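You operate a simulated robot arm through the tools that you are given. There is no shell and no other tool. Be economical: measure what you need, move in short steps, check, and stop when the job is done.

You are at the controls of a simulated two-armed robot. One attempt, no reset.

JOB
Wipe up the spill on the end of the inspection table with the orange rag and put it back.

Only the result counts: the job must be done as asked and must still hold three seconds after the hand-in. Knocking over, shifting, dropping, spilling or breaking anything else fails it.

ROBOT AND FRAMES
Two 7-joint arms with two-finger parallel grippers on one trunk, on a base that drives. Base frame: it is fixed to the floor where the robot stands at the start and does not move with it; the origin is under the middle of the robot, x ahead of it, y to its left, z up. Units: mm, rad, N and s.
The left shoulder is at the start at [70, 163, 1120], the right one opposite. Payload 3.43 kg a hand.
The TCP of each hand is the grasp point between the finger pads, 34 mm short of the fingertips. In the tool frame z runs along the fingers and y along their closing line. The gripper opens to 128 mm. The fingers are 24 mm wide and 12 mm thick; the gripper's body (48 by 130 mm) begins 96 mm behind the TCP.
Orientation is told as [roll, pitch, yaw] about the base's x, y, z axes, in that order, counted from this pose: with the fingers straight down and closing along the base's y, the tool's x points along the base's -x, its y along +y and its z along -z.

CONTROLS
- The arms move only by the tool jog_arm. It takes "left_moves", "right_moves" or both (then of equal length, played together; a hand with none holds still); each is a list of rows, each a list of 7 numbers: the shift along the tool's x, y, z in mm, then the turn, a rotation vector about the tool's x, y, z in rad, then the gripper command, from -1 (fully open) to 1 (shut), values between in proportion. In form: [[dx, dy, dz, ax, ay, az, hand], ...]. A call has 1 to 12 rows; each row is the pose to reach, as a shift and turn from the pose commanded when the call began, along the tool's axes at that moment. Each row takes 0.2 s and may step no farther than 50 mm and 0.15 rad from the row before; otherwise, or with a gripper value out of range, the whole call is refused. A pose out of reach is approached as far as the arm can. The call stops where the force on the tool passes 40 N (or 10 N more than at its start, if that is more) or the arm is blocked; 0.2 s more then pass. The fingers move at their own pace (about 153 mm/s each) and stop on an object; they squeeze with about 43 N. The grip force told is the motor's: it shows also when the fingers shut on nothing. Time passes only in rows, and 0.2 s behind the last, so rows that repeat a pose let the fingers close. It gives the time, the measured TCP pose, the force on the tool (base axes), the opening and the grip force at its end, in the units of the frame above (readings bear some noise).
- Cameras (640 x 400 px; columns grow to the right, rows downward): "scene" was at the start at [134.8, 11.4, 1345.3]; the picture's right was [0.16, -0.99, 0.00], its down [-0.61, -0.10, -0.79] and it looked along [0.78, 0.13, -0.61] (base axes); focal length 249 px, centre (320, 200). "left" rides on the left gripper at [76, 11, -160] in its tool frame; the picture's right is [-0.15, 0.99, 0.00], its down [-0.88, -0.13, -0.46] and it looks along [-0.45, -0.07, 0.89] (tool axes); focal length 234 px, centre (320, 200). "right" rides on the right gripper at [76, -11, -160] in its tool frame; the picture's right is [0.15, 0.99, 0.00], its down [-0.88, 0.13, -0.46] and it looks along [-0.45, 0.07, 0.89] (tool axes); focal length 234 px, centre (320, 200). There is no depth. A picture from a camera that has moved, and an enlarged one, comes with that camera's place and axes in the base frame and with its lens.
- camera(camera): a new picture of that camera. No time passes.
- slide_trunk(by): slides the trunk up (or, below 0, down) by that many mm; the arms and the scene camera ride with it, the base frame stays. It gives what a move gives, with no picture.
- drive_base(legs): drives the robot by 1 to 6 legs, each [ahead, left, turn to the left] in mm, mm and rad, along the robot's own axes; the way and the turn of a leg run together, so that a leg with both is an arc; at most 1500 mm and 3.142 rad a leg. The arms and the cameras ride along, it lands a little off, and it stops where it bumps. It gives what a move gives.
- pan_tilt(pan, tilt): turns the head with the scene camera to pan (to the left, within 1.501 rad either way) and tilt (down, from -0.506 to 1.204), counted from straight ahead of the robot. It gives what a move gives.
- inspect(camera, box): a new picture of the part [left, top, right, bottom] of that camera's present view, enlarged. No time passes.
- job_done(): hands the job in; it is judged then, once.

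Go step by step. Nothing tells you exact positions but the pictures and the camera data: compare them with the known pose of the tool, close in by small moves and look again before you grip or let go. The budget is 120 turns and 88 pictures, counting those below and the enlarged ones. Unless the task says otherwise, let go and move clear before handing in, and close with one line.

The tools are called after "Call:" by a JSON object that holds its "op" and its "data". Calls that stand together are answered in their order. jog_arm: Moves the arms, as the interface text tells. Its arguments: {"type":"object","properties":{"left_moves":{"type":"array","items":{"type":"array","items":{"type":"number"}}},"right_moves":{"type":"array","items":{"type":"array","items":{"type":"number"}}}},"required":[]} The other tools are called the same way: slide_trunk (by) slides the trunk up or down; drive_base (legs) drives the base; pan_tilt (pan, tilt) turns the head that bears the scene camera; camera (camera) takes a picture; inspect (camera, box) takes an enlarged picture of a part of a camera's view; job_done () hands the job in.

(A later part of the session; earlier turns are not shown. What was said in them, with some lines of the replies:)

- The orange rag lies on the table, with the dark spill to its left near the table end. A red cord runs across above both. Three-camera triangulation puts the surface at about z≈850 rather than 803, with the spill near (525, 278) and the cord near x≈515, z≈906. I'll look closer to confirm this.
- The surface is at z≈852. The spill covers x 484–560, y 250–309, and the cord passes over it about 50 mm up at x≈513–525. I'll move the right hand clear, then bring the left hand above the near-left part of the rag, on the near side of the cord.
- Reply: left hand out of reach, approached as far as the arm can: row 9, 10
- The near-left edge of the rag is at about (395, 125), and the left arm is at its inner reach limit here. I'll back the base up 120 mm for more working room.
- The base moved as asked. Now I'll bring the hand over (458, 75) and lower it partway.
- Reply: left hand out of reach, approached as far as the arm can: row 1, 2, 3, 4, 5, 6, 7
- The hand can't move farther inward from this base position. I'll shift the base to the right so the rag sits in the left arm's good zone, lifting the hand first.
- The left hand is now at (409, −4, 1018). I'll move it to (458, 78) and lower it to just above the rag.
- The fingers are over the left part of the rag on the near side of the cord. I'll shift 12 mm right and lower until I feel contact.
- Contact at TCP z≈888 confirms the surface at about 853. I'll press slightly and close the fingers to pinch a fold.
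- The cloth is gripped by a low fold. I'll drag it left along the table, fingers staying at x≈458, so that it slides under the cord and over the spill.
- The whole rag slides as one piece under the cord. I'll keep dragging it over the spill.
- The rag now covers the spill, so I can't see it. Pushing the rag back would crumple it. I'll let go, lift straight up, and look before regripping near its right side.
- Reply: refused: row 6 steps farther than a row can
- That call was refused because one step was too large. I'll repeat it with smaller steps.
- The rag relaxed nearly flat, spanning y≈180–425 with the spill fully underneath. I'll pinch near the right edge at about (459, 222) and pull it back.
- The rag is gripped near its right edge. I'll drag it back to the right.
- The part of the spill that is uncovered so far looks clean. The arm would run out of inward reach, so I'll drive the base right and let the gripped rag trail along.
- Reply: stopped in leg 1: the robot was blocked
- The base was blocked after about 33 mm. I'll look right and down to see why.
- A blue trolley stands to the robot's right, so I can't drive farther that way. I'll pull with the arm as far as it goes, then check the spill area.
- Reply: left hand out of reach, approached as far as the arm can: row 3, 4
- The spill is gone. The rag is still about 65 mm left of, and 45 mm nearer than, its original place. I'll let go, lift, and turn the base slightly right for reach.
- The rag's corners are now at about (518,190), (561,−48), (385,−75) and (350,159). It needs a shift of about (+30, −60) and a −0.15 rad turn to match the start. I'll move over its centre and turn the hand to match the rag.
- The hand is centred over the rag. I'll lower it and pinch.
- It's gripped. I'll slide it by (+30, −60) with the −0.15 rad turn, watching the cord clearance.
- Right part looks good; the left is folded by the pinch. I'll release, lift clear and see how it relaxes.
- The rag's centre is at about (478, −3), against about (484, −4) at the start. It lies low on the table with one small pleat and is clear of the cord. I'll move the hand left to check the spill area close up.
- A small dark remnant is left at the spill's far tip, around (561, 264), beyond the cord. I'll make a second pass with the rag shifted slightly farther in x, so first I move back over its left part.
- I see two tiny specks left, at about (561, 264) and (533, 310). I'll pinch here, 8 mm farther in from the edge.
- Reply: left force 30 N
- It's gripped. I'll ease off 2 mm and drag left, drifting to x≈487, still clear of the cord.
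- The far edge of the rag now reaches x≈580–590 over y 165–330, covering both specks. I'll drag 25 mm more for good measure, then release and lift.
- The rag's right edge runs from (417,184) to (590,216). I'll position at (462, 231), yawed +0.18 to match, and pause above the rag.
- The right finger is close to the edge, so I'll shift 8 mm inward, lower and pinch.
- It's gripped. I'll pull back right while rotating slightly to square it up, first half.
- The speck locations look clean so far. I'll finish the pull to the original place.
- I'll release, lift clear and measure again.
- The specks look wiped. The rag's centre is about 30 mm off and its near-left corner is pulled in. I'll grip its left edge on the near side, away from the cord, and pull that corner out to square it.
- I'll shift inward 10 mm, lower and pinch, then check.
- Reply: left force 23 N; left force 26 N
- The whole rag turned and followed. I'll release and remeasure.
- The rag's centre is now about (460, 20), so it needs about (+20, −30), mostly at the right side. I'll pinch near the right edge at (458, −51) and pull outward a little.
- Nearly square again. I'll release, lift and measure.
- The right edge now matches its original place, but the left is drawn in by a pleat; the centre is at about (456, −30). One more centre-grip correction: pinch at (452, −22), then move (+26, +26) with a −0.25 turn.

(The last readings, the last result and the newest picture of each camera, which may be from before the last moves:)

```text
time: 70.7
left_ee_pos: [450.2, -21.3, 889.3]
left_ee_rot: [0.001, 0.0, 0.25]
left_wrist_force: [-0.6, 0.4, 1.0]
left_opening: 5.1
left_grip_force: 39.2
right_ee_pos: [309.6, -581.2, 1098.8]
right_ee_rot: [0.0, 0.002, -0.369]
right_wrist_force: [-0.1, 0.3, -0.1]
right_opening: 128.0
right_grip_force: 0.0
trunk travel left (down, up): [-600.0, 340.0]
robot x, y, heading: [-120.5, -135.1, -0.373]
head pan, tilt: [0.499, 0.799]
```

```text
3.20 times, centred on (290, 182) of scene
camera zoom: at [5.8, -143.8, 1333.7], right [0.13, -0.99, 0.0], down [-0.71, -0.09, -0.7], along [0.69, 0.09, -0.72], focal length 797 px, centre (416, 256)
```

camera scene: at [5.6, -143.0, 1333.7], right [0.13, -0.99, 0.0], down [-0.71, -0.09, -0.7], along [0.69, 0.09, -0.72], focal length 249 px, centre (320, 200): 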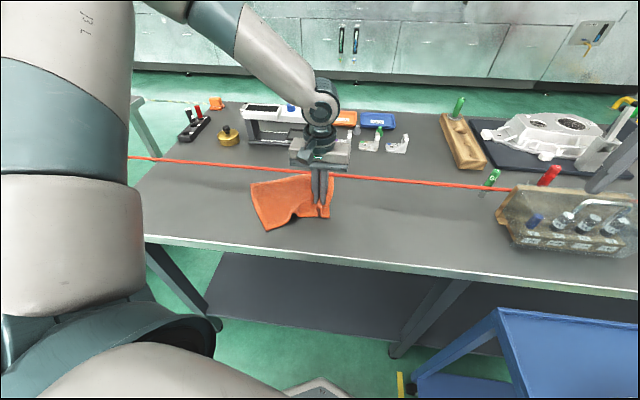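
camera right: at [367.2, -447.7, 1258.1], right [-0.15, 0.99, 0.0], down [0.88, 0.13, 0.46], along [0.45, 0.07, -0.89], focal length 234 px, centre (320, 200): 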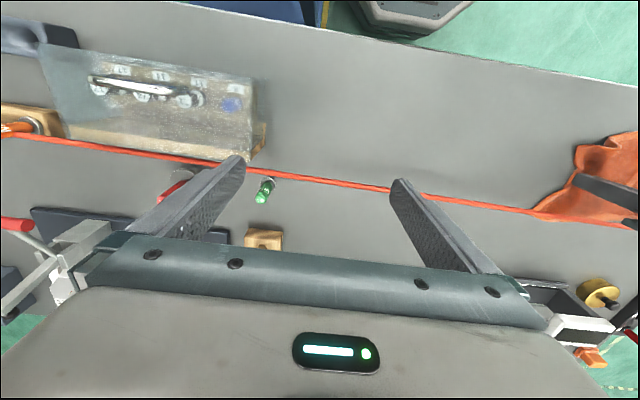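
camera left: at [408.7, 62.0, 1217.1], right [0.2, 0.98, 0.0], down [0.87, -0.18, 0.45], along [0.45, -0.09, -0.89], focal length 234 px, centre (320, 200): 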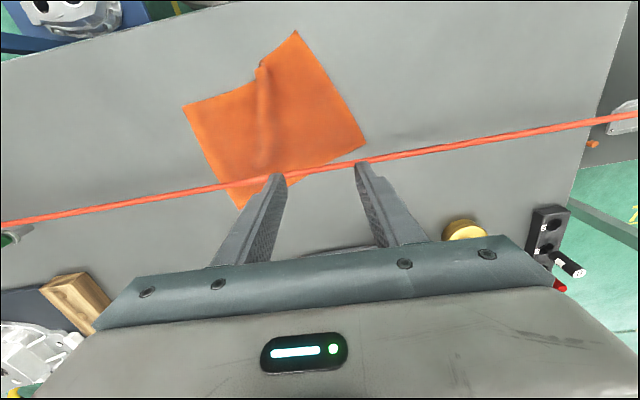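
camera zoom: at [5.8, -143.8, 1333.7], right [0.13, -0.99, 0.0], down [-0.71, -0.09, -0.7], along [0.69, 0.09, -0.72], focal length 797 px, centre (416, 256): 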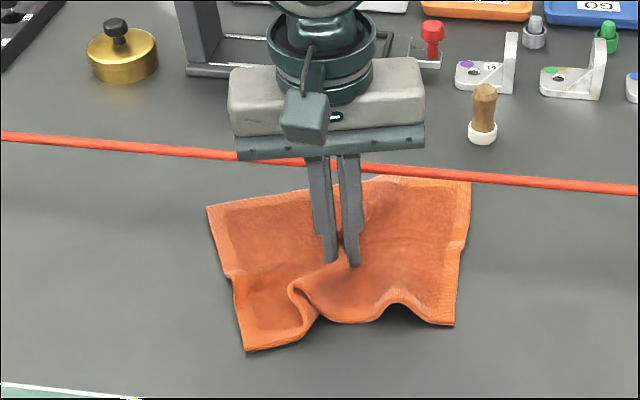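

Call:
{"op": "jog_arm", "data": {"left_moves": [[-8, 4.5, 0, 0, 0, 0.06, 1], [-16, 9, 0, 0, 0, 0.12, 1], [-24, 14, 0, 0, 0, 0.19, 1], [-32.6, 18.5, 0, 0, 0, 0.25, 1], [-32.6, 18.5, 0, 0, 0, 0.25, 0.7], [-32.6, 18.5, 0, 0, 0, 0.25, 0.3], [-32.6, 18.5, 0, 0, 0, 0.25, 0.06], [-32.6, 18.5, -35, 0, 0, 0.25, 0.06], [-32.6, 18.5, -80, 0, 0, 0.25, 0.06], [-32.6, 18.5, -125, 0, 0, 0.25, 0.06], [-32.6, 18.5, -165, 0, 0, 0.25, 0.06]]}}

Call:
{"op": "jog_arm", "data": {"left_moves": [[0, 45, 0, 0, 0, 0, 0.06], [0, 90, 0, 0, 0, 0, 0.06], [0, 135, 0, 0, 0, 0, 0.06], [0, 180, 0, 0, 0, 0, 0.06], [0, 225, 0, 0, 0, 0, 0.06], [0, 245, 0, 0, 0, 0, 0.06], [0, 245, 0, 0, 0, 0, 0.06]]}}

Call:
{"op": "inspect", "data": {"camera": "scene", "box": [140, 100, 400, 262]}}

Call:
{"op": "camera", "data": {"camera": "left"}}

```text
time: 73.1
left_ee_pos: [475.3, 5.0, 1054.5]
left_ee_rot: [0.003, 0.001, 0.0]
left_wrist_force: [-0.5, -0.2, -0.1]
left_opening: 60.2
left_grip_force: 0.1
right_ee_pos: [310.7, -581.4, 1098.1]
right_ee_rot: [0.001, -0.002, -0.368]
right_wrist_force: [-0.1, -0.5, 0.0]
right_opening: 128.1
right_grip_force: 0.1
trunk travel left (down, up): [-600.0, 340.0]
robot x, y, heading: [-121.8, -132.2, -0.37]
head pan, tilt: [0.499, 0.799]
```

```text
time: 74.7
left_ee_pos: [476.5, 250.0, 1055.9]
left_ee_rot: [0.003, 0.0, 0.0]
left_wrist_force: [0.5, -0.5, -0.1]
left_opening: 60.2
left_grip_force: 0.0
right_ee_pos: [309.3, -581.7, 1098.9]
right_ee_rot: [0.001, 0.001, -0.369]
right_wrist_force: [0.8, -0.3, 0.3]
right_opening: 127.9
right_grip_force: 0.1
trunk travel left (down, up): [-600.0, 340.0]
robot x, y, heading: [-121.9, -130.7, -0.369]
head pan, tilt: [0.499, 0.799]
```

```text
2.46 times, centred on (270, 181) of scene
camera zoom: at [5.9, -144.0, 1333.6], right [0.13, -0.99, 0.0], down [-0.71, -0.09, -0.7], along [0.69, 0.09, -0.72], focal length 613 px, centre (443, 247)
```

zoom: 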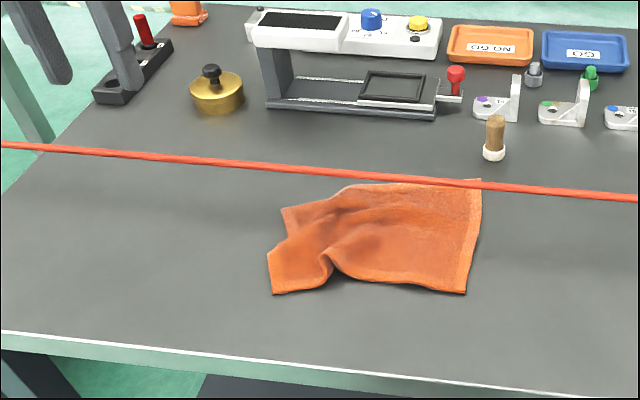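

```text
18 pictures are left
camera left: at [400.4, 261.2, 1215.0], right [0.15, 0.99, 0.0], down [0.88, -0.13, 0.45], along [0.45, -0.07, -0.89], focal length 234 px, centre (320, 200)
```

left: 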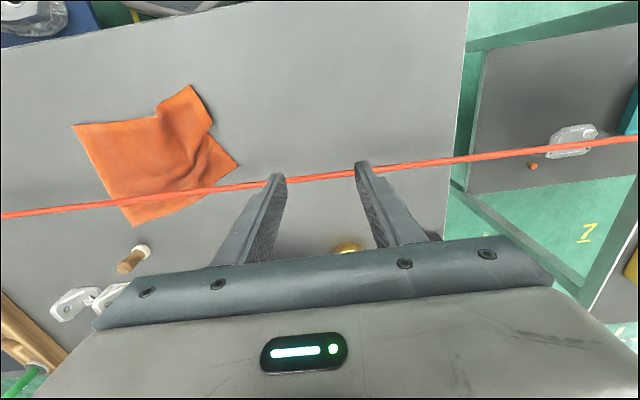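

The rag's centre is now about (467, −10), within about 20 mm of its start. I'll check the former spill area once more from the left wrist.

Call:
{"op": "inspect", "data": {"camera": "left", "box": [230, 100, 430, 245]}}

Call:
{"op": "inspect", "data": {"camera": "scene", "box": [140, 110, 300, 220]}}

```text
2.76 times, centred on (330, 172) of left
camera zoom: at [400.4, 261.2, 1215.0], right [0.15, 0.99, 0.0], down [0.88, -0.13, 0.45], along [0.45, -0.07, -0.89], focal length 646 px, centre (292, 276)
```

zoom: 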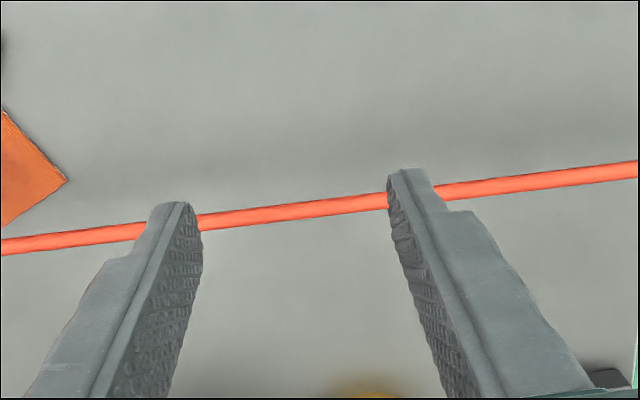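

```text
3.64 times, centred on (220, 165) of scene
camera zoom: at [5.9, -144.0, 1333.6], right [0.13, -0.99, 0.0], down [-0.71, -0.09, -0.7], along [0.69, 0.09, -0.72], focal length 906 px, centre (684, 327)
```

zoom: 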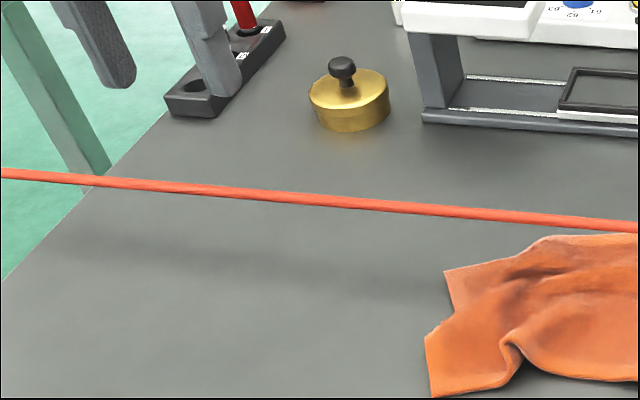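

The table is clean, the cord and the other items are undisturbed, and both hands are empty and clear, so I'm handing in.

Call:
{"op": "job_done", "data": {}}

```text
The job is handed in.
```

I wiped up the spill with the orange rag in two passes and laid the rag back within about 20 mm of where it started, slightly pleated along its left side.
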